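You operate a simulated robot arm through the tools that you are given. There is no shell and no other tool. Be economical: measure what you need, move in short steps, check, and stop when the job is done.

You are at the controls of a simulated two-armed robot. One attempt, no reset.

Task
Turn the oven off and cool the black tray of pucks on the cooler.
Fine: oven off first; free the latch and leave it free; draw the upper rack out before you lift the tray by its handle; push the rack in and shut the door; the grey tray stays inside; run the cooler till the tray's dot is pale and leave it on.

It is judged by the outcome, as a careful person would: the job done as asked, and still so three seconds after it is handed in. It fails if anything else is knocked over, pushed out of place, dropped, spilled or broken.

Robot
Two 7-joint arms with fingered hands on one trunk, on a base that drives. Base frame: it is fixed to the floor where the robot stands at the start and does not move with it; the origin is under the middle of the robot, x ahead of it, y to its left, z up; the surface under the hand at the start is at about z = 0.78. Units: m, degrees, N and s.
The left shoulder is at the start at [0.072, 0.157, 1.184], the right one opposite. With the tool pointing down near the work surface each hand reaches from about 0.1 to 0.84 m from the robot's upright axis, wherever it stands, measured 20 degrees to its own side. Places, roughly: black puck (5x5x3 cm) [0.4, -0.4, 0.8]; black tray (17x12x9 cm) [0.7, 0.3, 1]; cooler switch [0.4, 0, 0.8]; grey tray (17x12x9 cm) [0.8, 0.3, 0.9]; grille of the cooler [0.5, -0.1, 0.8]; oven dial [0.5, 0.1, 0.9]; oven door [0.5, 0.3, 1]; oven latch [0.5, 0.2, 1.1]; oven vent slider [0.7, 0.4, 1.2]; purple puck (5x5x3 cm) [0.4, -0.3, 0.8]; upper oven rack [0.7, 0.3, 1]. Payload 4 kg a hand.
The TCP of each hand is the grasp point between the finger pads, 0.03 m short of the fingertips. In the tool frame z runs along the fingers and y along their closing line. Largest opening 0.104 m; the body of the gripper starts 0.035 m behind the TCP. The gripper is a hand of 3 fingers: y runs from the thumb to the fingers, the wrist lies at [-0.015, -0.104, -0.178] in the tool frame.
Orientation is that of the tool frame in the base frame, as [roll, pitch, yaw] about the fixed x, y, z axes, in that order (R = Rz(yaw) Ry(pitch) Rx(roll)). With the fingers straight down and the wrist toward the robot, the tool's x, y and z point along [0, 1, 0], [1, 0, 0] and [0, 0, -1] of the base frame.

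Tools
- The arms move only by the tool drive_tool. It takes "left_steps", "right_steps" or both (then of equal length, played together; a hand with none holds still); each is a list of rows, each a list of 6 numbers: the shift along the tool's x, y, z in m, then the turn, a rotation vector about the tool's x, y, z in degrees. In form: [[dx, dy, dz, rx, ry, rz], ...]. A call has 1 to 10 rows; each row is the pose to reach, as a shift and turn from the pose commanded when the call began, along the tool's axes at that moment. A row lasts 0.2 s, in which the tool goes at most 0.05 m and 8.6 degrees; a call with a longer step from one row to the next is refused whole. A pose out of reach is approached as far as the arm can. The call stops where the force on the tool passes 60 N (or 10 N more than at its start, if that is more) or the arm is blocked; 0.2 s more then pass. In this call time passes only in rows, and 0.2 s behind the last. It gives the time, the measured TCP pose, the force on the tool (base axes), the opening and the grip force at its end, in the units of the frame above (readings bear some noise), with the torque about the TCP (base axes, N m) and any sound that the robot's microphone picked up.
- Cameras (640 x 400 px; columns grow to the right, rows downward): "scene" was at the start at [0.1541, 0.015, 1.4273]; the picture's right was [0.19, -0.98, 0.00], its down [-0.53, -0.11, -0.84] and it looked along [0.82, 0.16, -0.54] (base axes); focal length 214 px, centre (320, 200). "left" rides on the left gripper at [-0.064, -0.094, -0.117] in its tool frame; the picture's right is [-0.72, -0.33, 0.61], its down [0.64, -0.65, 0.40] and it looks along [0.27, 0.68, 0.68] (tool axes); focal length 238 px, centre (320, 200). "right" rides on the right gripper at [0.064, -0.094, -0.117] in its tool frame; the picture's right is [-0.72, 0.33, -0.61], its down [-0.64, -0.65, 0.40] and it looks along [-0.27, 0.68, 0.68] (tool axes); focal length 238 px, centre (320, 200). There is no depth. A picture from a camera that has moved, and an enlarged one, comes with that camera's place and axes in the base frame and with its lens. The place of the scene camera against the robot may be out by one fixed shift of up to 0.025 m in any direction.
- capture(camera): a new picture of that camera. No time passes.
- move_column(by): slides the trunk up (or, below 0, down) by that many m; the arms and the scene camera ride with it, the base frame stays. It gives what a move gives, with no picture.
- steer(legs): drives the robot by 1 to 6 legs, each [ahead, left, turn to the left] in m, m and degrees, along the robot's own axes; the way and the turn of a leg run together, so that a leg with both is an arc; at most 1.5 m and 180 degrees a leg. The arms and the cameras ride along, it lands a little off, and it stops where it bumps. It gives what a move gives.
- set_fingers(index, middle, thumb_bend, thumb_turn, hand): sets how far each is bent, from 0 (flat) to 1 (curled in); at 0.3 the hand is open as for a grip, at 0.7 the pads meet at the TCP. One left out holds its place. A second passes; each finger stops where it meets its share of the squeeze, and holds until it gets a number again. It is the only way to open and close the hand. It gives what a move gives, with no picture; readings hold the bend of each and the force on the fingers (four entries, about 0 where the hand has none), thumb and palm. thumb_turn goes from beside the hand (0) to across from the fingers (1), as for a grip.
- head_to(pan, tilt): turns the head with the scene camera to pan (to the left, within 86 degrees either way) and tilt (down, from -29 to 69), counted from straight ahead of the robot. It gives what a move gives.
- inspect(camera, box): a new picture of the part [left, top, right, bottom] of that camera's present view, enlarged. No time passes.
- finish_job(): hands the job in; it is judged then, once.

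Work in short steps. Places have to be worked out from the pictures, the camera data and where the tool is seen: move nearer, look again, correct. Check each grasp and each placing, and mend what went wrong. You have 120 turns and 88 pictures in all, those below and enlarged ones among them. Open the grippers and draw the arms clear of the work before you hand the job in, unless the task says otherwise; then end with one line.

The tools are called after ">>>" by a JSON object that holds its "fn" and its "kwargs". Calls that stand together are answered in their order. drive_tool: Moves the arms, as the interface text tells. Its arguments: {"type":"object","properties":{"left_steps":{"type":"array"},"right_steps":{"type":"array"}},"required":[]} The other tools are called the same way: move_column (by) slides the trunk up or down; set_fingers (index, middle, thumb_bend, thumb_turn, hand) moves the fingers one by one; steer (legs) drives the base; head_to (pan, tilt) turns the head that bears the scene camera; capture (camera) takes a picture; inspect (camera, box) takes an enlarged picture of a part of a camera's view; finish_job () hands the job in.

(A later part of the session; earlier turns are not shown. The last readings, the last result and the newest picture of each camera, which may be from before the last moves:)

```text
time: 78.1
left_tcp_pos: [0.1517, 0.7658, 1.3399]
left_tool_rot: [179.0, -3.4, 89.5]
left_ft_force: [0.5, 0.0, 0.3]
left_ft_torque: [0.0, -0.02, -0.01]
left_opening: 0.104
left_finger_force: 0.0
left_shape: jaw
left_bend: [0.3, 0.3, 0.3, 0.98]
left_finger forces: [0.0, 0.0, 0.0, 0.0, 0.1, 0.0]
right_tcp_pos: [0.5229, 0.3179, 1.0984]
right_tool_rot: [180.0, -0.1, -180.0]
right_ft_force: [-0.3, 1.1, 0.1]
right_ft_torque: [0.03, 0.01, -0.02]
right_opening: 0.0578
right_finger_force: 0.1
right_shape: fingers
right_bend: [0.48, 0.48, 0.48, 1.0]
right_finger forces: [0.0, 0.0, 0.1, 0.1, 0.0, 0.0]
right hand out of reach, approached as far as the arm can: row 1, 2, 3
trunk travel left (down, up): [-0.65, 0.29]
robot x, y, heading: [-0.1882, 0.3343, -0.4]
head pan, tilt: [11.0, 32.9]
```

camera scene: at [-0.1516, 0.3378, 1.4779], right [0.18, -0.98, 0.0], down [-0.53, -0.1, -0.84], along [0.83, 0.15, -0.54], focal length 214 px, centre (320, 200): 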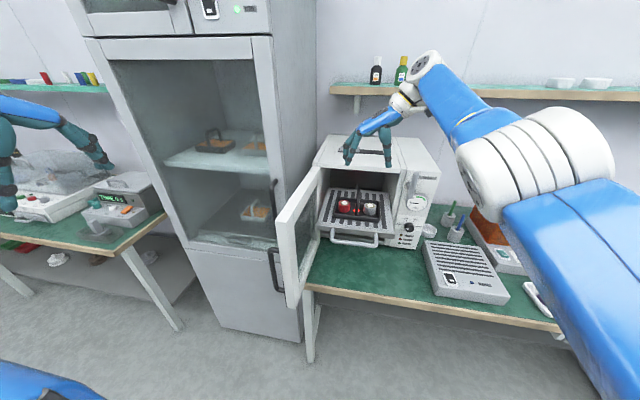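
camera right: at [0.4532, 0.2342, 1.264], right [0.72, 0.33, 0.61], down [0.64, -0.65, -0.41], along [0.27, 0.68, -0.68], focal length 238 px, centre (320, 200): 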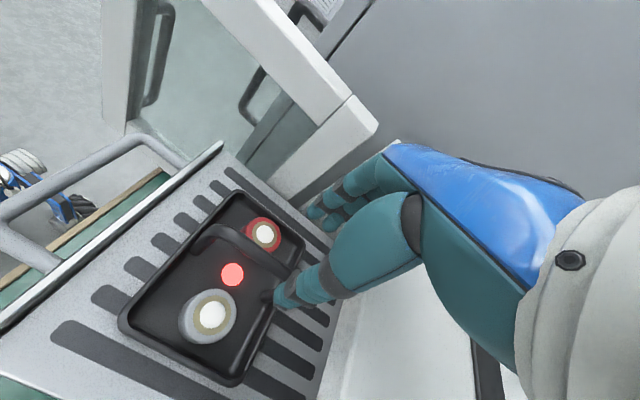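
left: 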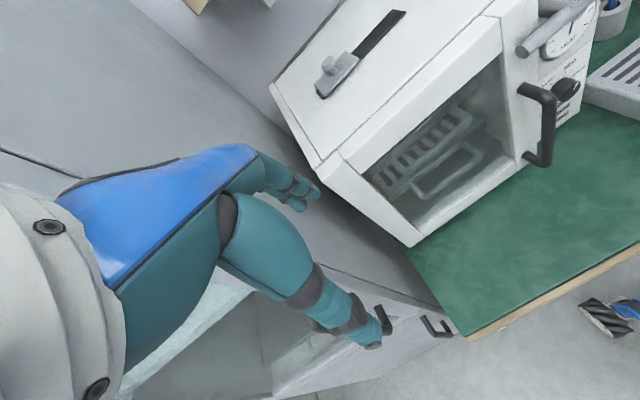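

The arm drifts 2 cm too far in x; I correct by reversing the base 2.3 cm, then descend the rest.

>>> {"fn": "steer", "kwargs": {"legs": [[-0.023, 0, 0]]}}

>>> {"fn": "drive_tool", "kwargs": {"right_steps": [[0, 0.001, 0.012, 0, 0, 0], [0, 0.001, 0.02, 0, 0, 0]]}}

>>> {"fn": "capture", "kwargs": {"camera": "right"}}

```text
time: 78.9
left_tcp_pos: [0.1353, 0.7644, 1.338]
left_tool_rot: [179.3, -3.5, 89.5]
left_ft_force: [0.3, 0.0, 0.0]
left_ft_torque: [-0.02, 0.02, -0.02]
left_opening: 0.1038
left_finger_force: 0.1
left_shape: jaw
left_bend: [0.3, 0.3, 0.3, 0.98]
left_finger forces: [0.1, 0.1, 0.0, 0.0, 0.1, 0.0]
right_tcp_pos: [0.5042, 0.3183, 1.0949]
right_tool_rot: [-180.0, -0.5, 179.9]
right_ft_force: [0.1, -0.4, -0.4]
right_ft_torque: [0.0, 0.04, 0.0]
right_opening: 0.0579
right_finger_force: 0.0
right_shape: fingers
right_bend: [0.48, 0.48, 0.48, 1.0]
right_finger forces: [0.0, 0.0, 0.0, 0.0, 0.1, 0.0]
trunk travel left (down, up): [-0.65, 0.29]
robot x, y, heading: [-0.2112, 0.3363, -0.3]
head pan, tilt: [11.0, 32.9]
```

```text
time: 79.5
left_tcp_pos: [0.1284, 0.7649, 1.3417]
left_tool_rot: [179.0, -3.4, 89.4]
left_ft_force: [0.7, -0.6, 0.5]
left_ft_torque: [-0.02, 0.03, -0.01]
left_opening: 0.1037
left_finger_force: 0.1
left_shape: jaw
left_bend: [0.3, 0.3, 0.3, 0.98]
left_finger forces: [0.0, 0.0, 0.1, 0.1, 0.0, 0.1]
right_tcp_pos: [0.5, 0.3172, 1.0794]
right_tool_rot: [-179.8, -0.3, 180.0]
right_ft_force: [0.2, 0.4, -0.3]
right_ft_torque: [0.0, 0.01, 0.02]
right_opening: 0.0577
right_finger_force: 0.0
right_shape: fingers
right_bend: [0.48, 0.48, 0.48, 1.0]
right_finger forces: [0.0, 0.1, 0.1, 0.0, 0.0, 0.1]
trunk travel left (down, up): [-0.65, 0.29]
robot x, y, heading: [-0.2138, 0.3318, -0.2]
head pan, tilt: [11.0, 32.9]
```

```text
16 pictures are left
camera right: at [0.4355, 0.2225, 1.1952], right [0.72, 0.33, 0.61], down [0.64, -0.65, -0.41], along [0.27, 0.68, -0.68], focal length 238 px, centre (320, 200)
```

right: 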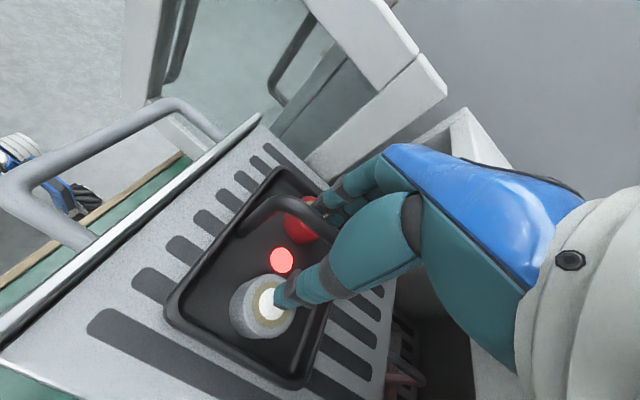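

The arch lies between thumb and fingers, exactly at the pucks' midline. Close.

>>> {"fn": "set_fingers", "kwargs": {"hand": "right", "index": 0.75, "middle": 0.75, "thumb_bend": 0.75}}

>>> {"fn": "capture", "kwargs": {"camera": "right"}}

```text
time: 80.5
left_tcp_pos: [0.126, 0.7655, 1.3403]
left_tool_rot: [178.9, -3.5, 89.5]
left_ft_force: [-0.1, -0.4, 0.1]
left_ft_torque: [0.0, -0.02, -0.01]
left_opening: 0.1039
left_finger_force: 0.1
left_shape: jaw
left_bend: [0.3, 0.3, 0.3, 0.98]
left_finger forces: [0.1, 0.0, 0.1, 0.1, 0.1, 0.0]
right_tcp_pos: [0.4969, 0.318, 1.0798]
right_tool_rot: [-180.0, -0.2, -180.0]
right_ft_force: [0.2, -0.3, -4.1]
right_ft_torque: [0.03, 0.0, 0.01]
right_opening: 0.0
right_finger_force: 1.9
right_shape: fingers
right_bend: [0.74, 0.74, 0.72, 1.0]
right_finger forces: [0.0, 3.8, 0.1, 0.1, 0.0, 0.0]
trunk travel left (down, up): [-0.65, 0.29]
robot x, y, heading: [-0.2093, 0.3361, -0.2]
head pan, tilt: [11.0, 32.9]
```

```text
15 pictures are left
camera right: at [0.4343, 0.2228, 1.1967], right [0.72, 0.33, 0.61], down [0.64, -0.65, -0.41], along [0.27, 0.68, -0.68], focal length 238 px, centre (320, 200)
```

right: 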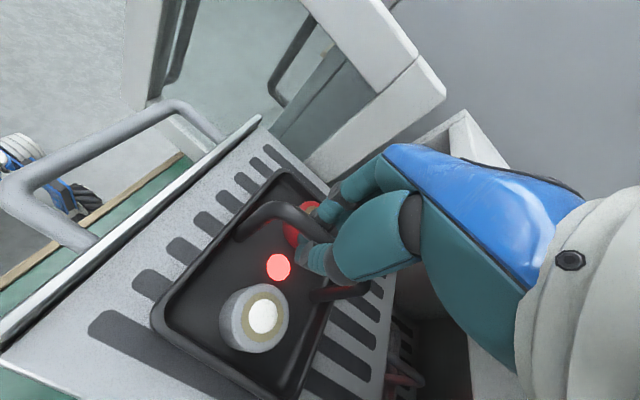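

The fingers are hooked closed under the arch. I lift with the trunk 5 cm and check.

>>> {"fn": "move_column", "kwargs": {"by": 0.05}}

>>> {"fn": "capture", "kwargs": {"camera": "scene"}}

```text
time: 81.4
left_tcp_pos: [0.1269, 0.7652, 1.3904]
left_tool_rot: [179.0, -3.5, 89.5]
left_ft_force: [0.7, 0.4, 0.1]
left_ft_torque: [0.03, 0.0, -0.01]
left_opening: 0.1038
left_finger_force: 0.1
left_shape: jaw
left_bend: [0.3, 0.3, 0.3, 0.98]
left_finger forces: [0.0, 0.0, 0.1, 0.1, 0.1, 0.0]
right_tcp_pos: [0.499, 0.3172, 1.1299]
right_tool_rot: [-180.0, -0.1, -179.9]
right_ft_force: [0.5, 0.4, -4.3]
right_ft_torque: [-0.02, 0.01, 0.03]
right_opening: 0.0001
right_finger_force: 2.3
right_shape: fingers
right_bend: [0.74, 0.74, 0.72, 1.0]
right_finger forces: [0.0, 3.8, 0.0, 0.0, 0.0, 0.0]
trunk travel left (down, up): [-0.7, 0.24]
robot x, y, heading: [-0.2126, 0.3385, -0.2]
head pan, tilt: [11.0, 32.9]
```

```text
14 pictures are left
camera scene: at [-0.0557, 0.3499, 1.527], right [0.18, -0.98, 0.0], down [-0.54, -0.1, -0.84], along [0.82, 0.15, -0.55], focal length 214 px, centre (320, 200)
```

scene: 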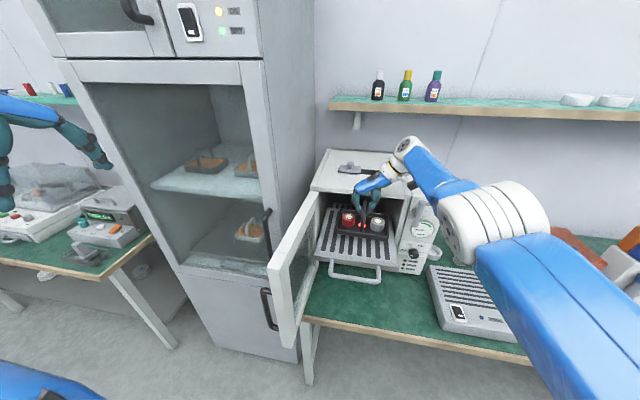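

The tray is lifted level (about 4 N). I back out 20 cm, then go right 40 cm, to face the cooler (grille centre ≈ [0.487, −0.083]).

>>> {"fn": "steer", "kwargs": {"legs": [[-0.2, 0, 0], [0, -0.2, 0], [0, -0.2, 0]]}}

>>> {"fn": "capture", "kwargs": {"camera": "scene"}}

```text
time: 85.4
left_tcp_pos: [-0.0738, 0.3666, 1.3901]
left_tool_rot: [178.9, -3.5, 89.4]
left_ft_force: [0.2, -0.2, -0.3]
left_ft_torque: [0.0, 0.0, 0.05]
left_opening: 0.1037
left_finger_force: 0.1
left_shape: jaw
left_bend: [0.3, 0.3, 0.3, 0.98]
left_finger forces: [0.1, 0.0, 0.0, 0.1, 0.1, 0.1]
right_tcp_pos: [0.2962, -0.0831, 1.13]
right_tool_rot: [-180.0, -0.2, 179.8]
right_ft_force: [-0.3, -1.0, -4.2]
right_ft_torque: [0.0, 0.01, -0.02]
right_opening: 0.0002
right_finger_force: 1.7
right_shape: fingers
right_bend: [0.74, 0.74, 0.72, 1.0]
right_finger forces: [0.1, 3.6, 0.1, 0.1, 0.0, 0.0]
trunk travel left (down, up): [-0.7, 0.24]
robot x, y, heading: [-0.4113, -0.0625, -0.6]
head pan, tilt: [11.0, 32.9]
```

```text
13 pictures are left
camera scene: at [-0.2585, -0.0474, 1.5271], right [0.18, -0.98, 0.0], down [-0.54, -0.1, -0.84], along [0.82, 0.15, -0.55], focal length 214 px, centre (320, 200)
```

scene: 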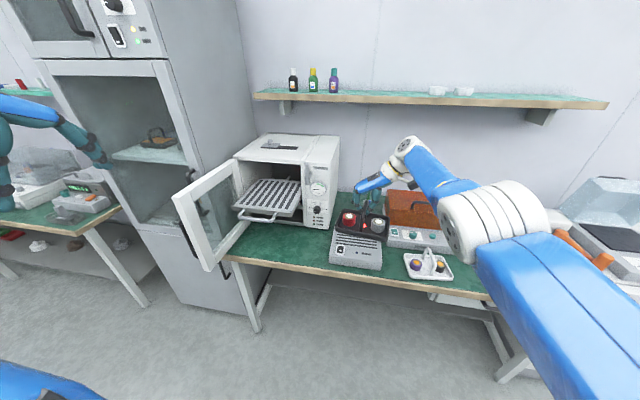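

Now forward 19 cm over the cooler, and lower the trunk 14 cm; then look.

>>> {"fn": "steer", "kwargs": {"legs": [[0.19, 0, 0]]}}

>>> {"fn": "move_column", "kwargs": {"by": -0.14}}

>>> {"fn": "capture", "kwargs": {"camera": "right"}}

>>> {"fn": "inspect", "kwargs": {"camera": "scene", "box": [260, 140, 580, 340]}}

```text
time: 87.0
left_tcp_pos: [0.1101, 0.3634, 1.393]
left_tool_rot: [178.6, -3.5, 89.2]
left_ft_force: [-0.8, -0.2, -0.2]
left_ft_torque: [0.01, -0.03, -0.02]
left_opening: 0.1037
left_finger_force: 0.2
left_shape: jaw
left_bend: [0.3, 0.3, 0.3, 0.98]
left_finger forces: [0.1, 0.1, 0.0, 0.1, 0.0, 0.0]
right_tcp_pos: [0.4822, -0.0858, 1.1352]
right_tool_rot: [180.0, -0.1, 179.7]
right_ft_force: [-0.3, 0.0, -3.2]
right_ft_torque: [0.01, 0.02, -0.02]
right_opening: 0.0001
right_finger_force: 2.2
right_shape: fingers
right_bend: [0.74, 0.74, 0.72, 1.0]
right_finger forces: [0.0, 4.0, 0.0, 0.0, 0.0, 0.0]
trunk travel left (down, up): [-0.7, 0.24]
robot x, y, heading: [-0.223, -0.0613, -0.7]
head pan, tilt: [11.0, 32.9]
```

```text
time: 88.6
left_tcp_pos: [0.1138, 0.3594, 1.2531]
left_tool_rot: [178.7, -3.6, 89.2]
left_ft_force: [0.0, -0.6, 0.3]
left_ft_torque: [0.03, -0.03, 0.03]
left_opening: 0.104
left_finger_force: 0.0
left_shape: jaw
left_bend: [0.3, 0.3, 0.3, 0.98]
left_finger forces: [0.0, 0.0, 0.0, 0.1, 0.0, 0.0]
right_tcp_pos: [0.4889, -0.0877, 0.9925]
right_tool_rot: [179.9, 0.2, 179.7]
right_ft_force: [-0.5, 0.2, -3.7]
right_ft_torque: [0.03, 0.02, 0.03]
right_opening: 0.0001
right_finger_force: 1.9
right_shape: fingers
right_bend: [0.74, 0.74, 0.72, 1.0]
right_finger forces: [0.0, 3.8, 0.0, 0.0, 0.0, 0.1]
trunk travel left (down, up): [-0.56, 0.38]
robot x, y, heading: [-0.2237, -0.0635, -0.4]
head pan, tilt: [11.0, 32.9]
```

```text
12 pictures are left
camera right: at [0.4227, -0.1823, 1.1089], right [0.72, 0.32, 0.62], down [0.64, -0.65, -0.4], along [0.27, 0.68, -0.68], focal length 238 px, centre (320, 200)
```

right: 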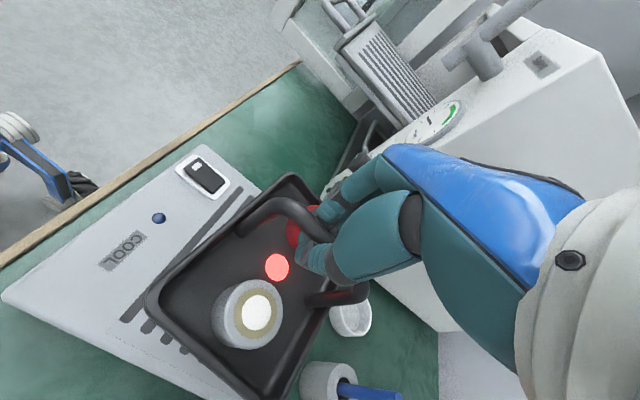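

```text
2.00 times, centred on (420, 240) of scene
camera zoom: at [-0.0675, -0.0505, 1.3871], right [0.18, -0.98, 0.0], down [-0.54, -0.1, -0.84], along [0.82, 0.15, -0.55], focal length 429 px, centre (120, 120)
```

zoom: 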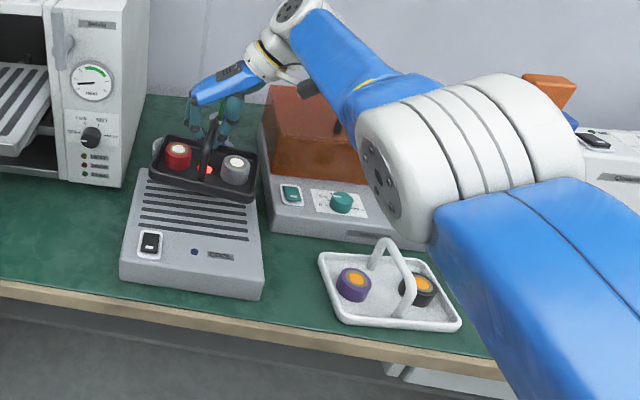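

The tray is well aligned over the grille. I lower 6.5 cm, then feel for contact.

>>> {"fn": "move_column", "kwargs": {"by": -0.065}}

>>> {"fn": "move_column", "kwargs": {"by": -0.015}}

```text
time: 89.7
left_tcp_pos: [0.1128, 0.3602, 1.1879]
left_tool_rot: [178.7, -3.6, 89.2]
left_ft_force: [0.2, 0.3, -0.6]
left_ft_torque: [0.01, -0.02, 0.01]
left_opening: 0.1036
left_finger_force: 0.1
left_shape: jaw
left_bend: [0.3, 0.3, 0.3, 0.98]
left_finger forces: [0.0, 0.0, 0.0, 0.0, 0.0, 0.0]
right_tcp_pos: [0.4873, -0.0877, 0.929]
right_tool_rot: [179.9, 0.0, 179.8]
right_ft_force: [0.7, -0.5, -3.9]
right_ft_torque: [-0.02, 0.07, -0.01]
right_opening: 0.0001
right_finger_force: 1.6
right_shape: fingers
right_bend: [0.74, 0.74, 0.72, 1.0]
right_finger forces: [0.0, 3.8, 0.0, 0.1, 0.0, 0.0]
trunk travel left (down, up): [-0.495, 0.445]
robot x, y, heading: [-0.2225, -0.0646, -0.7]
head pan, tilt: [11.0, 32.9]
```

```text
time: 90.3
left_tcp_pos: [0.1111, 0.3602, 1.1736]
left_tool_rot: [178.7, -3.6, 89.1]
left_ft_force: [-0.4, 0.0, 0.0]
left_ft_torque: [-0.02, 0.01, 0.0]
left_opening: 0.1036
left_finger_force: 0.0
left_shape: jaw
left_bend: [0.3, 0.3, 0.3, 0.98]
left_finger forces: [0.0, 0.0, 0.0, 0.0, 0.0, 0.1]
right_tcp_pos: [0.4863, -0.0887, 0.914]
right_tool_rot: [179.9, 0.0, 179.7]
right_ft_force: [0.0, 0.7, 0.6]
right_ft_torque: [0.0, 0.03, -0.01]
right_opening: 0.0
right_finger_force: 0.0
right_shape: fingers
right_bend: [0.74, 0.74, 0.72, 1.0]
right_finger forces: [0.0, 0.1, 0.0, 0.0, 0.0, 0.1]
trunk travel left (down, up): [-0.48, 0.46]
robot x, y, heading: [-0.2204, -0.0648, -0.6]
head pan, tilt: [11.0, 32.9]
```

The load is gone: the tray rests on the grille. I raise 4 mm for slack and open the fingers as when approaching, then rise.

>>> {"fn": "move_column", "kwargs": {"by": 0.004}}

>>> {"fn": "set_fingers", "kwargs": {"hand": "right", "index": 0.48, "middle": 0.48, "thumb_bend": 0.48}}

>>> {"fn": "move_column", "kwargs": {"by": 0.15}}

>>> {"fn": "capture", "kwargs": {"camera": "right"}}

```text
time: 90.8
left_tcp_pos: [0.1132, 0.3605, 1.1777]
left_tool_rot: [178.8, -3.7, 89.2]
left_ft_force: [0.4, -0.8, -0.1]
left_ft_torque: [-0.02, 0.01, -0.01]
left_opening: 0.104
left_finger_force: 0.1
left_shape: jaw
left_bend: [0.3, 0.3, 0.3, 0.98]
left_finger forces: [0.0, 0.1, 0.0, 0.1, 0.0, 0.0]
right_tcp_pos: [0.4859, -0.0875, 0.9161]
right_tool_rot: [180.0, 0.0, 179.7]
right_ft_force: [1.0, -0.3, -0.1]
right_ft_torque: [0.01, 0.01, -0.01]
right_opening: 0.0001
right_finger_force: 0.0
right_shape: fingers
right_bend: [0.74, 0.74, 0.72, 1.0]
right_finger forces: [0.1, 0.0, 0.0, 0.0, 0.0, 0.0]
trunk travel left (down, up): [-0.484, 0.456]
robot x, y, heading: [-0.2253, -0.0657, -0.4]
head pan, tilt: [11.0, 32.9]
```

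```text
time: 91.8
left_tcp_pos: [0.1125, 0.3602, 1.1765]
left_tool_rot: [178.7, -3.6, 89.2]
left_ft_force: [0.1, 0.2, -0.5]
left_ft_torque: [0.02, 0.02, 0.04]
left_opening: 0.1039
left_finger_force: 0.1
left_shape: jaw
left_bend: [0.3, 0.3, 0.3, 0.98]
left_finger forces: [0.0, 0.0, 0.0, 0.0, 0.1, 0.0]
right_tcp_pos: [0.4856, -0.0888, 0.9172]
right_tool_rot: [179.9, 0.0, 179.8]
right_ft_force: [0.0, 1.1, -0.3]
right_ft_torque: [0.0, 0.02, -0.02]
right_opening: 0.0565
right_finger_force: 0.1
right_shape: fingers
right_bend: [0.48, 0.48, 0.48, 1.0]
right_finger forces: [0.1, 0.0, 0.0, 0.1, 0.1, 0.1]
trunk travel left (down, up): [-0.484, 0.456]
robot x, y, heading: [-0.2185, -0.062, -0.8]
head pan, tilt: [11.0, 32.9]
```

```text
time: 93.6
left_tcp_pos: [0.113, 0.3588, 1.3273]
left_tool_rot: [178.7, -3.6, 89.2]
left_ft_force: [-0.6, 0.2, -0.1]
left_ft_torque: [0.03, 0.0, 0.03]
left_opening: 0.104
left_finger_force: 0.0
left_shape: jaw
left_bend: [0.3, 0.3, 0.3, 0.98]
left_finger forces: [0.0, 0.0, 0.0, 0.0, 0.0, 0.0]
right_tcp_pos: [0.4865, -0.0884, 1.0663]
right_tool_rot: [180.0, 0.0, 179.7]
right_ft_force: [0.4, 0.4, 0.1]
right_ft_torque: [0.02, -0.01, 0.02]
right_opening: 0.0565
right_finger_force: 0.0
right_shape: fingers
right_bend: [0.48, 0.48, 0.48, 1.0]
right_finger forces: [0.0, 0.0, 0.0, 0.1, 0.1, 0.0]
trunk travel left (down, up): [-0.634, 0.306]
robot x, y, heading: [-0.2205, -0.0638, -0.5]
head pan, tilt: [11.0, 32.9]
```

```text
10 pictures are left
camera right: at [0.422, -0.1825, 1.1826], right [0.72, 0.32, 0.61], down [0.64, -0.66, -0.41], along [0.27, 0.68, -0.68], focal length 238 px, centre (320, 200)
```

right: 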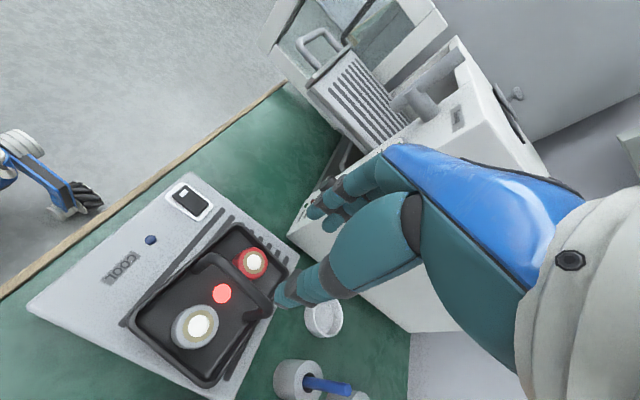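

Tray stands on the grille. Next the cooler switch at about (0.38, −0.012): I zoom in on it.

>>> {"fn": "inspect", "kwargs": {"camera": "right", "box": [140, 150, 240, 270]}}

```text
3.33 times, centred on (190, 210) of right
camera zoom: at [0.422, -0.1825, 1.1826], right [0.72, 0.32, 0.61], down [0.64, -0.66, -0.41], along [0.27, 0.68, -0.68], focal length 794 px, centre (753, 167)
```

zoom: 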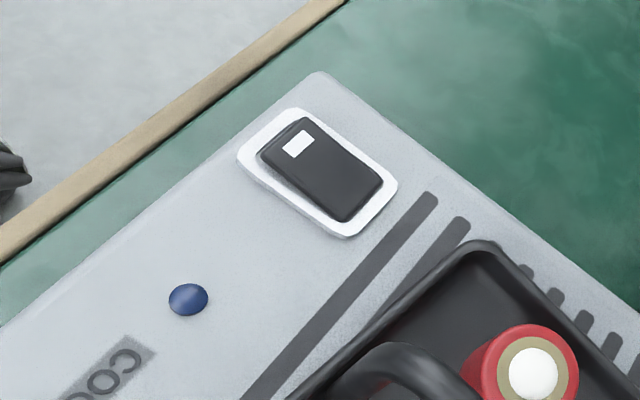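

I'll press the near (marked) end first: close fingers to a point, move the base so the tip is above (0.358, −0.014), and lower.

>>> {"fn": "set_fingers", "kwargs": {"hand": "right", "index": 0.7, "middle": 0.7, "thumb_bend": 0.7}}

>>> {"fn": "steer", "kwargs": {"legs": [[-0.13, 0.074, 0]]}}

>>> {"fn": "move_column", "kwargs": {"by": -0.16}}

```text
time: 94.6
left_tcp_pos: [0.113, 0.3595, 1.3267]
left_tool_rot: [178.8, -3.7, 89.1]
left_ft_force: [0.1, -0.6, -0.7]
left_ft_torque: [0.0, 0.0, -0.05]
left_opening: 0.1039
left_finger_force: 0.0
left_shape: jaw
left_bend: [0.3, 0.3, 0.3, 0.98]
left_finger forces: [0.0, 0.0, 0.0, 0.0, 0.1, 0.0]
right_tcp_pos: [0.4863, -0.0879, 1.0682]
right_tool_rot: [179.9, 0.0, 179.8]
right_ft_force: [-0.4, -1.2, 1.0]
right_ft_torque: [0.0, 0.04, -0.02]
right_opening: 0.0018
right_finger_force: 0.1
right_shape: fingers
right_bend: [0.7, 0.7, 0.7, 1.0]
right_finger forces: [0.1, 0.0, 0.0, 0.1, 0.0, 0.0]
trunk travel left (down, up): [-0.634, 0.306]
robot x, y, heading: [-0.2214, -0.0644, -0.6]
head pan, tilt: [11.0, 32.9]
```

```text
time: 95.9
left_tcp_pos: [-0.0146, 0.4257, 1.3298]
left_tool_rot: [179.0, -4.1, 89.4]
left_ft_force: [0.7, -0.2, 0.0]
left_ft_torque: [-0.01, 0.0, -0.02]
left_opening: 0.104
left_finger_force: 0.1
left_shape: jaw
left_bend: [0.3, 0.3, 0.3, 0.98]
left_finger forces: [0.0, 0.0, 0.1, 0.0, 0.1, 0.1]
right_tcp_pos: [0.3597, -0.0187, 1.065]
right_tool_rot: [179.3, 0.0, 180.0]
right_ft_force: [0.1, -0.7, -0.3]
right_ft_torque: [-0.02, -0.02, 0.0]
right_opening: 0.0016
right_finger_force: 0.0
right_shape: fingers
right_bend: [0.7, 0.7, 0.7, 1.0]
right_finger forces: [0.1, 0.0, 0.0, 0.0, 0.0, 0.0]
trunk travel left (down, up): [-0.634, 0.306]
robot x, y, heading: [-0.3541, 0.0092, -0.4]
head pan, tilt: [11.0, 32.9]
```

```text
time: 97.8
left_tcp_pos: [-0.0204, 0.4391, 1.167]
left_tool_rot: [178.6, -3.5, 89.4]
left_ft_force: [-0.1, 0.1, 0.3]
left_ft_torque: [0.01, 0.0, -0.04]
left_opening: 0.1037
left_finger_force: 0.0
left_shape: jaw
left_bend: [0.3, 0.3, 0.3, 0.98]
left_finger forces: [0.0, 0.0, 0.0, 0.1, 0.1, 0.1]
right_tcp_pos: [0.3599, -0.0057, 0.9112]
right_tool_rot: [179.9, 0.7, -179.7]
right_ft_force: [-0.3, 0.2, 1.0]
right_ft_torque: [0.01, 0.05, -0.02]
right_opening: 0.0015
right_finger_force: 0.1
right_shape: fingers
right_bend: [0.7, 0.7, 0.7, 1.0]
right_finger forces: [0.0, 0.0, 0.1, 0.0, 0.0, 0.0]
trunk travel left (down, up): [-0.474, 0.466]
robot x, y, heading: [-0.3527, 0.011, -0.4]
head pan, tilt: [11.0, 32.9]
```

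The body leaned left about 1.3 cm while lowering; the elbow may be touching something. I check the scene.

>>> {"fn": "capture", "kwargs": {"camera": "scene"}}

```text
8 pictures are left
camera scene: at [-0.1978, 0.0272, 1.3012], right [0.18, -0.98, 0.0], down [-0.54, -0.1, -0.84], along [0.82, 0.15, -0.55], focal length 214 px, centre (320, 200)
```

scene: 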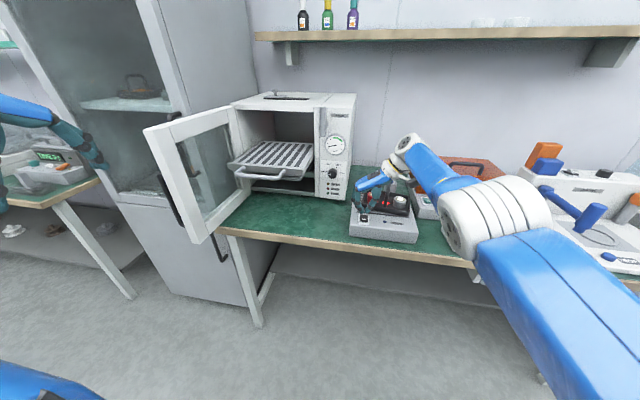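

The elbow is well clear of the bench (near the robot's own body), so nothing is touched. I correct y and press down slowly on the rocker's near end.

>>> {"fn": "drive_tool", "kwargs": {"right_steps": [[0, -0.009, 0.015, 0, 0, 0], [0, -0.009, 0.026, 0, 0, 0], [0, -0.009, 0.031, 0, 0, 0], [0, -0.009, 0.036, 0, 0, 0]]}}

```text
time: 98.8
left_tcp_pos: [-0.0207, 0.4357, 1.1671]
left_tool_rot: [178.6, -3.6, 89.5]
left_ft_force: [-0.1, 0.2, -0.1]
left_ft_torque: [0.04, 0.0, -0.01]
left_opening: 0.1036
left_finger_force: 0.0
left_shape: jaw
left_bend: [0.3, 0.3, 0.3, 0.98]
left_finger forces: [0.0, 0.0, 0.1, 0.0, 0.0, 0.0]
right_tcp_pos: [0.3588, -0.0183, 0.8739]
right_tool_rot: [179.9, 0.2, 180.0]
right_ft_force: [-0.2, 0.1, 1.9]
right_ft_torque: [0.02, -0.04, 0.01]
right_opening: 0.0015
right_finger_force: 1.4
right_shape: fingers
right_bend: [0.7, 0.7, 0.7, 1.0]
right_finger forces: [0.0, 2.6, 0.0, 0.0, 0.1, 0.0]
trunk travel left (down, up): [-0.474, 0.466]
robot x, y, heading: [-0.3508, 0.0141, -0.4]
head pan, tilt: [11.0, 32.9]
```

Contact has begun (2.6 N on the middle finger). I press a few millimetres more and look at the lamp.

>>> {"fn": "drive_tool", "kwargs": {"right_steps": [[0, 0, 0.004, 0, 0, 0], [0, 0, 0.008, 0, 0, 0]]}}

>>> {"fn": "drive_tool", "kwargs": {"right_steps": [[0, 0, -0.03, 0, 0, 0], [0, 0, -0.06, 0, 0, 0]]}}

>>> {"fn": "inspect", "kwargs": {"camera": "scene", "box": [330, 170, 450, 250]}}

```text
time: 99.4
left_tcp_pos: [-0.0219, 0.4384, 1.1685]
left_tool_rot: [178.3, -3.6, 89.4]
left_ft_force: [0.8, -0.6, -0.6]
left_ft_torque: [0.02, -0.03, 0.01]
left_opening: 0.1036
left_finger_force: 0.0
left_shape: jaw
left_bend: [0.3, 0.3, 0.3, 0.98]
left_finger forces: [0.0, 0.1, 0.0, 0.0, 0.0, 0.0]
right_tcp_pos: [0.3562, -0.0173, 0.8685]
right_tool_rot: [179.8, 0.6, 179.9]
right_ft_force: [0.4, 5.1, 18.5]
right_ft_torque: [0.11, -0.24, 0.06]
right_opening: 0.0013
right_finger_force: 8.3
right_shape: fingers
right_bend: [0.7, 0.72, 0.7, 1.0]
right_finger forces: [0.0, 17.2, 0.0, 0.0, 0.3, 0.0]
trunk travel left (down, up): [-0.474, 0.466]
robot x, y, heading: [-0.349, 0.012, -0.6]
head pan, tilt: [11.0, 32.9]
```

```text
time: 100.0
left_tcp_pos: [-0.0215, 0.4372, 1.1678]
left_tool_rot: [178.5, -3.6, 89.4]
left_ft_force: [0.2, -0.9, 0.4]
left_ft_torque: [0.02, 0.01, -0.01]
left_opening: 0.1038
left_finger_force: 0.0
left_shape: jaw
left_bend: [0.3, 0.3, 0.3, 0.98]
left_finger forces: [0.1, 0.0, 0.0, 0.1, 0.0, 0.1]
right_tcp_pos: [0.3575, -0.0191, 0.9253]
right_tool_rot: [180.0, 0.1, 179.9]
right_ft_force: [0.7, 0.4, -0.3]
right_ft_torque: [0.01, -0.01, 0.04]
right_opening: 0.0015
right_finger_force: 0.0
right_shape: fingers
right_bend: [0.7, 0.7, 0.7, 1.0]
right_finger forces: [0.0, 0.0, 0.0, 0.2, 0.0, 0.0]
trunk travel left (down, up): [-0.474, 0.466]
robot x, y, heading: [-0.3524, 0.0126, -0.3]
head pan, tilt: [11.0, 32.9]
```

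```text
5.00 times, centred on (390, 210) of scene
camera zoom: at [-0.2, 0.0252, 1.3014], right [0.18, -0.98, 0.0], down [-0.53, -0.1, -0.84], along [0.83, 0.15, -0.54], focal length 1072 px, centre (-30, 150)
```

zoom: 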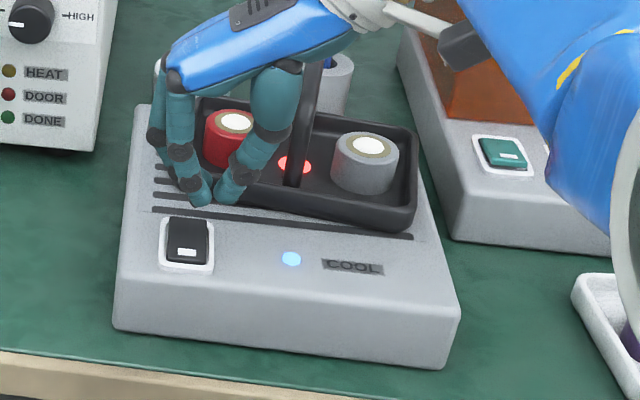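

The blue lamp is lit: the cooler runs. Now the rack: raise the trunk, back off, move left in front of the rack handle and tilt the fingers forward.

>>> {"fn": "move_column", "kwargs": {"by": 0.17}}

>>> {"fn": "steer", "kwargs": {"legs": [[-0.13, 0, 0], [0, 0.325, 0]]}}

>>> {"fn": "drive_tool", "kwargs": {"right_steps": [[0, 0, 0.02, 0, -8, 0], [0, 0, 0.04, 0, -16, 0], [0, 0, 0.06, 0, -24, 0], [0, 0, 0.08, 0, -32, 0], [0, 0, 0.1, 0, -38, 0]]}}

>>> {"fn": "capture", "kwargs": {"camera": "scene"}}

```text
time: 101.9
left_tcp_pos: [-0.0199, 0.4369, 1.3374]
left_tool_rot: [178.6, -3.5, 89.4]
left_ft_force: [-0.8, -0.9, 0.0]
left_ft_torque: [0.05, 0.0, 0.02]
left_opening: 0.1037
left_finger_force: 0.0
left_shape: jaw
left_bend: [0.3, 0.3, 0.3, 0.98]
left_finger forces: [0.1, 0.0, 0.1, 0.0, 0.0, 0.0]
right_tcp_pos: [0.3614, -0.0196, 1.0926]
right_tool_rot: [179.9, 0.1, 179.9]
right_ft_force: [0.0, -0.2, 0.1]
right_ft_torque: [0.0, 0.0, 0.02]
right_opening: 0.0014
right_finger_force: 0.0
right_shape: fingers
right_bend: [0.7, 0.7, 0.7, 1.0]
right_finger forces: [0.0, 0.0, 0.1, 0.0, 0.0, 0.0]
trunk travel left (down, up): [-0.644, 0.296]
robot x, y, heading: [-0.3501, 0.0111, -0.4]
head pan, tilt: [11.0, 32.9]
```

```text
time: 104.9
left_tcp_pos: [-0.1449, 0.7444, 1.341]
left_tool_rot: [178.6, -4.2, 89.2]
left_ft_force: [-0.2, -0.3, 0.0]
left_ft_torque: [0.03, -0.03, -0.02]
left_opening: 0.1037
left_finger_force: 0.1
left_shape: jaw
left_bend: [0.3, 0.3, 0.3, 0.98]
left_finger forces: [0.0, 0.1, 0.0, 0.0, 0.1, 0.0]
right_tcp_pos: [0.231, 0.2885, 1.0928]
right_tool_rot: [179.4, 0.0, 179.8]
right_ft_force: [0.5, 0.1, -0.4]
right_ft_torque: [-0.01, -0.02, 0.04]
right_opening: 0.0014
right_finger_force: 0.1
right_shape: fingers
right_bend: [0.7, 0.7, 0.7, 1.0]
right_finger forces: [0.0, 0.1, 0.0, 0.1, 0.1, 0.0]
trunk travel left (down, up): [-0.644, 0.296]
robot x, y, heading: [-0.4816, 0.3341, -0.7]
head pan, tilt: [11.0, 32.9]
```

```text
time: 106.1
left_tcp_pos: [-0.1448, 0.7622, 1.3371]
left_tool_rot: [178.7, -3.4, 89.1]
left_ft_force: [0.3, -0.9, -0.9]
left_ft_torque: [-0.02, 0.01, 0.03]
left_opening: 0.1037
left_finger_force: 0.0
left_shape: jaw
left_bend: [0.3, 0.3, 0.3, 0.98]
left_finger forces: [0.1, 0.0, 0.0, 0.0, 0.0, 0.0]
right_tcp_pos: [0.3325, 0.3186, 0.9735]
right_tool_rot: [-179.9, 38.0, -179.9]
right_ft_force: [0.9, 0.4, 0.7]
right_ft_torque: [-0.03, 0.02, -0.01]
right_opening: 0.0013
right_finger_force: 0.0
right_shape: fingers
right_bend: [0.7, 0.7, 0.7, 1.0]
right_finger forces: [0.1, 0.0, 0.1, 0.0, 0.0, 0.0]
right hand out of reach, approached as far as the arm can: row 1, 2, 3, 4, 5
trunk travel left (down, up): [-0.644, 0.296]
robot x, y, heading: [-0.4788, 0.3343, -0.7]
head pan, tilt: [11.0, 32.9]
```

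```text
6 pictures are left
camera scene: at [-0.3224, 0.3529, 1.4708], right [0.18, -0.98, 0.01], down [-0.54, -0.1, -0.84], along [0.82, 0.15, -0.55], focal length 214 px, centre (320, 200)
```

scene: 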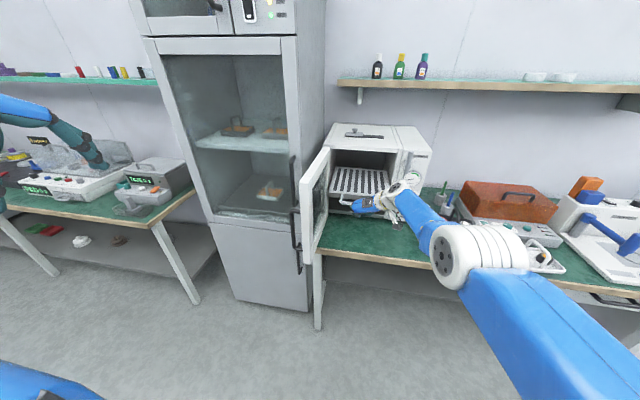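

The fingers are just in front of the handle bar. I raise 1.5 cm (to stay clear of the lower rack's handle) and push the rack in with the base.

>>> {"fn": "move_column", "kwargs": {"by": 0.015}}

>>> {"fn": "steer", "kwargs": {"legs": [[0.12, 0, 0]]}}

>>> {"fn": "inspect", "kwargs": {"camera": "scene", "box": [280, 110, 440, 230]}}

```text
time: 106.8
left_tcp_pos: [-0.1465, 0.7582, 1.3524]
left_tool_rot: [178.7, -3.6, 89.2]
left_ft_force: [0.1, 0.4, 0.4]
left_ft_torque: [-0.01, 0.0, -0.01]
left_opening: 0.1039
left_finger_force: 0.0
left_shape: jaw
left_bend: [0.3, 0.3, 0.3, 0.98]
left_finger forces: [0.0, 0.0, 0.1, 0.0, 0.0, 0.0]
right_tcp_pos: [0.3331, 0.3144, 0.9907]
right_tool_rot: [180.0, 38.0, 179.8]
right_ft_force: [-0.3, -0.7, 0.0]
right_ft_torque: [-0.01, -0.03, 0.0]
right_opening: 0.0013
right_finger_force: 0.0
right_shape: fingers
right_bend: [0.7, 0.7, 0.7, 1.0]
right_finger forces: [0.0, 0.0, 0.1, 0.0, 0.0, 0.0]
trunk travel left (down, up): [-0.659, 0.281]
robot x, y, heading: [-0.4849, 0.3316, -0.6]
head pan, tilt: [11.0, 32.9]
```

```text
time: 108.0
left_tcp_pos: [-0.0335, 0.7562, 1.3545]
left_tool_rot: [178.5, -3.8, 89.3]
left_ft_force: [0.6, 0.2, -0.4]
left_ft_torque: [0.03, 0.03, -0.01]
left_opening: 0.1038
left_finger_force: 0.0
left_shape: jaw
left_bend: [0.3, 0.3, 0.3, 0.98]
left_finger forces: [0.0, 0.1, 0.0, 0.0, 0.1, 0.0]
right_tcp_pos: [0.4473, 0.314, 0.9955]
right_tool_rot: [179.9, 38.3, 179.8]
right_ft_force: [-1.0, -0.4, 0.8]
right_ft_torque: [0.02, 0.0, 0.01]
right_opening: 0.0014
right_finger_force: 0.1
right_shape: fingers
right_bend: [0.7, 0.7, 0.7, 1.0]
right_finger forces: [0.1, 0.1, 0.0, 0.0, 0.0, 0.1]
trunk travel left (down, up): [-0.659, 0.281]
robot x, y, heading: [-0.3597, 0.3331, -0.4]
head pan, tilt: [11.0, 32.9]
```

```text
3.33 times, centred on (360, 170) of scene
camera zoom: at [-0.2111, 0.3461, 1.4869], right [0.18, -0.98, 0.0], down [-0.53, -0.1, -0.84], along [0.83, 0.15, -0.54], focal length 715 px, centre (187, 300)
```

zoom: 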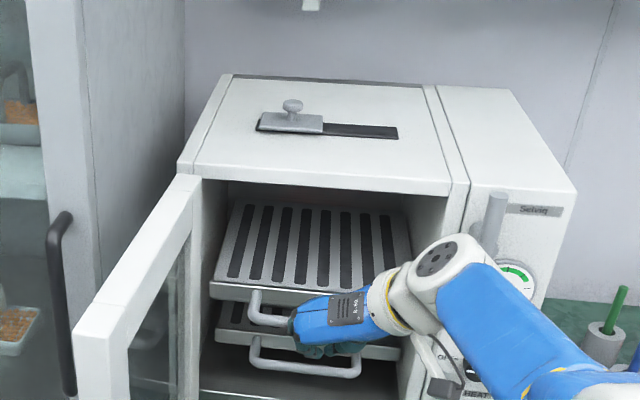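

The rack slides in. I push the remaining ~10 cm.

>>> {"fn": "steer", "kwargs": {"legs": [[0.085, 0, 0]]}}

>>> {"fn": "steer", "kwargs": {"legs": [[0.018, 0, 0]]}}

```text
time: 109.1
left_tcp_pos: [0.0523, 0.753, 1.3544]
left_tool_rot: [178.4, -3.8, 89.4]
left_ft_force: [0.1, 0.0, 1.1]
left_ft_torque: [0.0, 0.0, -0.02]
left_opening: 0.1038
left_finger_force: 0.1
left_shape: jaw
left_bend: [0.3, 0.3, 0.3, 0.98]
left_finger forces: [0.0, 0.0, 0.0, 0.0, 0.0, 0.0]
right_tcp_pos: [0.5322, 0.3132, 0.9918]
right_tool_rot: [179.7, 37.9, -180.0]
right_ft_force: [-22.6, 0.7, -8.4]
right_ft_torque: [-0.15, 0.33, 0.49]
right_opening: 0.0011
right_finger_force: 12.8
right_shape: fingers
right_bend: [0.7, 0.69, 0.7, 1.0]
right_finger forces: [0.0, 25.4, 0.0, 0.1, 0.1, 0.0]
trunk travel left (down, up): [-0.659, 0.281]
robot x, y, heading: [-0.2728, 0.3321, -0.2]
head pan, tilt: [11.0, 32.9]
```

```text
time: 110.0
left_tcp_pos: [0.0671, 0.751, 1.3567]
left_tool_rot: [178.3, -3.9, 89.3]
left_ft_force: [0.2, 0.6, 0.0]
left_ft_torque: [0.0, 0.02, -0.03]
left_opening: 0.1041
left_finger_force: 0.1
left_shape: jaw
left_bend: [0.3, 0.3, 0.3, 0.98]
left_finger forces: [0.1, 0.0, 0.1, 0.1, 0.0, 0.1]
right_tcp_pos: [0.5399, 0.3168, 0.9794]
right_tool_rot: [179.6, 35.8, -179.0]
right_ft_force: [-11.2, -1.8, 0.1]
right_ft_torque: [0.02, -0.08, 0.31]
right_opening: 0.0014
right_finger_force: 3.8
right_shape: fingers
right_bend: [0.7, 0.7, 0.7, 1.0]
right_finger forces: [0.0, 8.8, 0.0, 0.0, 0.0, 0.0]
trunk travel left (down, up): [-0.659, 0.281]
robot x, y, heading: [-0.2586, 0.3308, -0.4]
head pan, tilt: [11.0, 32.9]
stopped in leg 1: the force on the tool passed its limit at 62 N (the readings are from after the stop); the commanded pose is now the measured one
```

62 N: the rack is at its inner stop. I back off, then retract the right hand to the right and bring the left hand (fingers closed) down on the outer side of the door.

>>> {"fn": "steer", "kwargs": {"legs": [[-0.15, 0, 0]]}}

>>> {"fn": "set_fingers", "kwargs": {"hand": "left", "index": 0.7, "middle": 0.7, "thumb_bend": 0.7}}

>>> {"fn": "drive_tool", "kwargs": {"right_steps": [[-0.003, -0.022, -0.013, 0, 0, 0], [-0.006, -0.044, -0.026, 0, 0, 0], [-0.009, -0.066, -0.038, 0, 0, 0], [-0.012, -0.088, -0.05, 0, 0, 0], [-0.015, -0.11, -0.063, 0, 0, 0], [-0.018, -0.132, -0.076, 0, 0, 0], [-0.021, -0.154, -0.089, 0, 0, 0], [-0.024, -0.176, -0.102, 0, 0, 0], [-0.027, -0.198, -0.115, 0, 0, 0], [-0.03, -0.22, -0.127, 0, 0, 0]], "left_steps": [[-0.009, 0.033, 0.028, 0, 0, 0], [-0.018, 0.066, 0.056, 0, 0, 0], [-0.027, 0.099, 0.084, 0, 0, 0], [-0.036, 0.132, 0.112, 0, 0, 0], [-0.045, 0.165, 0.14, 0, 0, 0], [-0.054, 0.198, 0.168, 0, 0, 0], [-0.063, 0.231, 0.197, 0, 0, 0], [-0.072, 0.264, 0.226, 0, 0, 0], [-0.081, 0.297, 0.255, 0, 0, 0], [-0.09, 0.33, 0.285, 0, 0, 0]]}}

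>>> {"fn": "capture", "kwargs": {"camera": "scene"}}

```text
time: 111.4
left_tcp_pos: [-0.0802, 0.7529, 1.3557]
left_tool_rot: [178.5, -3.9, 89.5]
left_ft_force: [1.0, -0.1, 0.2]
left_ft_torque: [-0.05, 0.03, 0.01]
left_opening: 0.1038
left_finger_force: 0.1
left_shape: jaw
left_bend: [0.3, 0.3, 0.3, 0.98]
left_finger forces: [0.0, 0.0, 0.0, 0.0, 0.0, 0.0]
right_tcp_pos: [0.3963, 0.3201, 0.9789]
right_tool_rot: [179.6, 36.0, -178.9]
right_ft_force: [-0.1, -0.1, 0.6]
right_ft_torque: [-0.05, 0.03, 0.01]
right_opening: 0.0016
right_finger_force: 0.0
right_shape: fingers
right_bend: [0.7, 0.7, 0.7, 1.0]
right_finger forces: [0.0, 0.1, 0.1, 0.0, 0.1, 0.0]
trunk travel left (down, up): [-0.659, 0.281]
robot x, y, heading: [-0.4084, 0.3298, -0.5]
head pan, tilt: [11.0, 32.9]
```

```text
time: 112.4
left_tcp_pos: [-0.0861, 0.7511, 1.3576]
left_tool_rot: [178.3, -3.8, 89.5]
left_ft_force: [-0.7, 0.7, 1.1]
left_ft_torque: [0.01, 0.02, -0.02]
left_opening: 0.0017
left_finger_force: 0.1
left_shape: fingers
left_bend: [0.7, 0.7, 0.7, 0.98]
left_finger forces: [0.0, 0.0, 0.0, 0.1, 0.0, 0.0]
right_tcp_pos: [0.3945, 0.3195, 0.987]
right_tool_rot: [179.3, 36.9, -179.1]
right_ft_force: [-0.4, 0.7, -0.3]
right_ft_torque: [0.03, 0.0, -0.01]
right_opening: 0.0016
right_finger_force: 0.1
right_shape: fingers
right_bend: [0.7, 0.7, 0.7, 1.0]
right_finger forces: [0.1, 0.1, 0.0, 0.0, 0.0, 0.1]
trunk travel left (down, up): [-0.659, 0.281]
robot x, y, heading: [-0.4081, 0.3312, -0.2]
head pan, tilt: [11.0, 32.9]
```

```text
time: 114.6
left_tcp_pos: [0.2533, 0.6761, 1.0743]
left_tool_rot: [178.5, -4.1, 89.5]
left_ft_force: [0.4, 0.4, 0.6]
left_ft_torque: [-0.01, 0.02, -0.03]
left_opening: 0.0012
left_finger_force: 0.1
left_shape: fingers
left_bend: [0.7, 0.7, 0.7, 0.98]
left_finger forces: [0.0, 0.0, 0.0, 0.1, 0.0, 0.1]
right_tcp_pos: [0.4032, 0.0861, 1.1019]
right_tool_rot: [179.4, 36.1, -178.9]
right_ft_force: [0.9, -1.7, 0.2]
right_ft_torque: [0.01, -0.02, 0.0]
right_opening: 0.0015
right_finger_force: 0.1
right_shape: fingers
right_bend: [0.7, 0.7, 0.7, 1.0]
right_finger forces: [0.0, 0.0, 0.1, 0.1, 0.0, 0.1]
right hand out of reach, approached as far as the arm can: row 1, 2, 3, 4, 5, 6, 7, 8, 9, 10
trunk travel left (down, up): [-0.659, 0.281]
robot x, y, heading: [-0.4094, 0.3295, -0.3]
head pan, tilt: [11.0, 32.9]
```

```text
4 pictures are left
camera scene: at [-0.2509, 0.3423, 1.4859], right [0.19, -0.98, 0.0], down [-0.54, -0.1, -0.84], along [0.82, 0.16, -0.55], focal length 214 px, centre (320, 200)
```

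scene: 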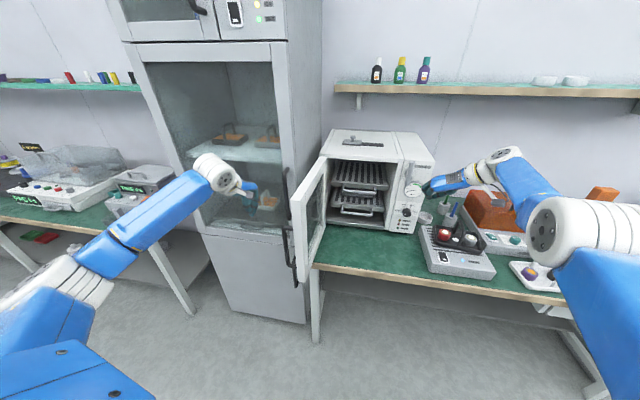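

Right arm is clear; the left hand is outside the door. I nudge the left hand forward, then sweep the door closed with the base along its arc.

>>> {"fn": "drive_tool", "kwargs": {"left_steps": [[-0.018, 0.024, 0, 0, 0, 0], [-0.036, 0.047, 0, 0, 0, 0]]}}

>>> {"fn": "steer", "kwargs": {"legs": [[0, -0.168, 0], [0.024, -0.081, 0], [0.05, -0.068, 0], [0.07, -0.046, 0]]}}

>>> {"fn": "capture", "kwargs": {"camera": "scene"}}

```text
time: 115.2
left_tcp_pos: [0.3024, 0.64, 1.0733]
left_tool_rot: [178.5, -4.1, 89.5]
left_ft_force: [0.3, -0.7, 0.0]
left_ft_torque: [0.0, 0.01, -0.04]
left_opening: 0.0013
left_finger_force: 0.1
left_shape: fingers
left_bend: [0.7, 0.7, 0.7, 0.98]
left_finger forces: [0.2, 0.1, 0.1, 0.0, 0.0, 0.0]
right_tcp_pos: [0.4036, 0.0867, 1.0998]
right_tool_rot: [179.3, 36.0, -179.0]
right_ft_force: [0.2, -0.6, -1.1]
right_ft_torque: [0.01, -0.03, 0.03]
right_opening: 0.0012
right_finger_force: 0.0
right_shape: fingers
right_bend: [0.7, 0.7, 0.7, 1.0]
right_finger forces: [0.1, 0.0, 0.0, 0.0, 0.0, 0.1]
trunk travel left (down, up): [-0.659, 0.281]
robot x, y, heading: [-0.4081, 0.3297, -0.3]
head pan, tilt: [11.0, 32.9]
```

```text
time: 118.7
left_tcp_pos: [0.4362, 0.2783, 1.0784]
left_tool_rot: [178.0, -3.8, 89.4]
left_ft_force: [-0.3, 1.1, -0.5]
left_ft_torque: [-0.05, 0.0, -0.03]
left_opening: 0.0013
left_finger_force: 0.0
left_shape: fingers
left_bend: [0.7, 0.7, 0.7, 0.97]
left_finger forces: [0.0, 0.0, 0.0, 0.0, 0.0, 0.0]
right_tcp_pos: [0.5369, -0.2768, 1.1103]
right_tool_rot: [179.6, 36.7, -179.0]
right_ft_force: [-0.4, 0.0, 0.3]
right_ft_torque: [-0.05, 0.02, -0.04]
right_opening: 0.0013
right_finger_force: 0.0
right_shape: fingers
right_bend: [0.7, 0.7, 0.7, 1.0]
right_finger forces: [0.0, 0.1, 0.0, 0.0, 0.0, 0.0]
trunk travel left (down, up): [-0.659, 0.281]
robot x, y, heading: [-0.2714, -0.0339, -0.4]
head pan, tilt: [11.0, 32.9]
```

```text
3 pictures are left
camera scene: at [-0.1216, -0.0311, 1.4875], right [0.18, -0.98, -0.01], down [-0.53, -0.09, -0.84], along [0.83, 0.16, -0.54], focal length 214 px, centre (320, 200)
```

scene: 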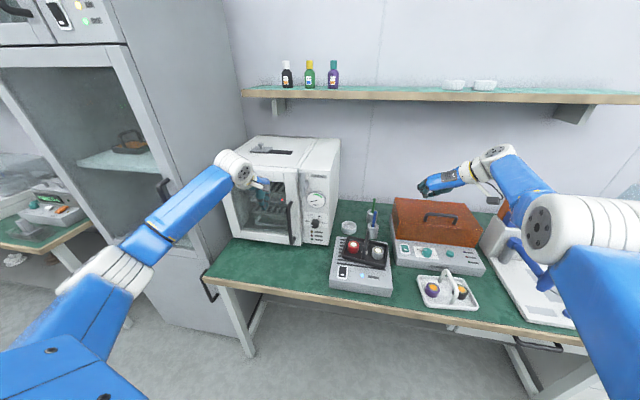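

The door is almost shut. I shift the left fingers onto the door's stile and push it home with the arm under the force guard.

>>> {"fn": "drive_tool", "kwargs": {"left_steps": [[-0.018, 0.0, 0, 0, 0, 0], [-0.035, 0.01, 0, 0, 0, 0], [-0.035, 0.03, 0, 0, 0, 0], [-0.035, 0.045, 0, 0, 0, 0], [-0.035, 0.06, 0, 0, 0, 0], [-0.035, 0.075, 0, 0, 0, 0]]}}

```text
time: 119.9
left_tcp_pos: [0.4783, 0.26, 1.0749]
left_tool_rot: [179.0, -3.6, 90.1]
left_ft_force: [-45.0, 16.4, 3.7]
left_ft_torque: [-0.77, -2.23, 0.97]
left_opening: 0.0013
left_finger_force: 23.0
left_shape: fingers
left_bend: [0.7, 0.7, 0.7, 0.98]
left_finger forces: [0.1, 45.4, 0.1, 0.0, 0.0, 0.1]
right_tcp_pos: [0.5272, -0.2613, 1.1166]
right_tool_rot: [-179.8, 36.8, -178.5]
right_ft_force: [0.8, 0.1, -0.7]
right_ft_torque: [0.0, -0.02, 0.04]
right_opening: 0.0013
right_finger_force: 0.0
right_shape: fingers
right_bend: [0.7, 0.7, 0.7, 1.0]
right_finger forces: [0.1, 0.0, 0.1, 0.0, 0.0, 0.1]
trunk travel left (down, up): [-0.659, 0.281]
robot x, y, heading: [-0.2688, -0.0305, -0.2]
head pan, tilt: [11.0, 32.9]
stopped in row 5 (left hand): the force on the tool passed its limit at 74 N (the readings are from after the stop); the commanded pose is now the measured one
```

A firm stop at 74 N: the door should be shut. I draw the left hand back and check oven and dot in one zoom.

>>> {"fn": "drive_tool", "kwargs": {"left_steps": [[0.0, -0.04, 0, 0, 0, 0], [0.0, -0.08, -0.02, 0, 0, 0], [0.02, -0.12, -0.05, 0, 0, 0], [0.04, -0.16, -0.07, 0, 0, 0]]}}

>>> {"fn": "inspect", "kwargs": {"camera": "scene", "box": [210, 130, 410, 300]}}

```text
refused: row 3 steps farther than a row can; nothing moved
```

```text
2.35 times, centred on (310, 215) of scene
camera zoom: at [-0.1328, -0.0145, 1.4882], right [0.18, -0.98, 0.01], down [-0.52, -0.1, -0.85], along [0.83, 0.15, -0.53], focal length 505 px, centre (344, 165)
```

zoom: 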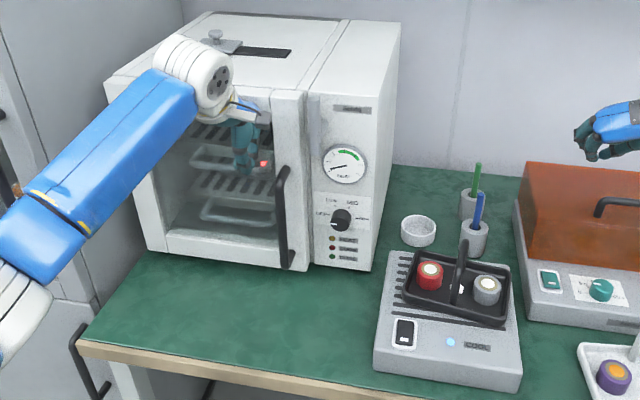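

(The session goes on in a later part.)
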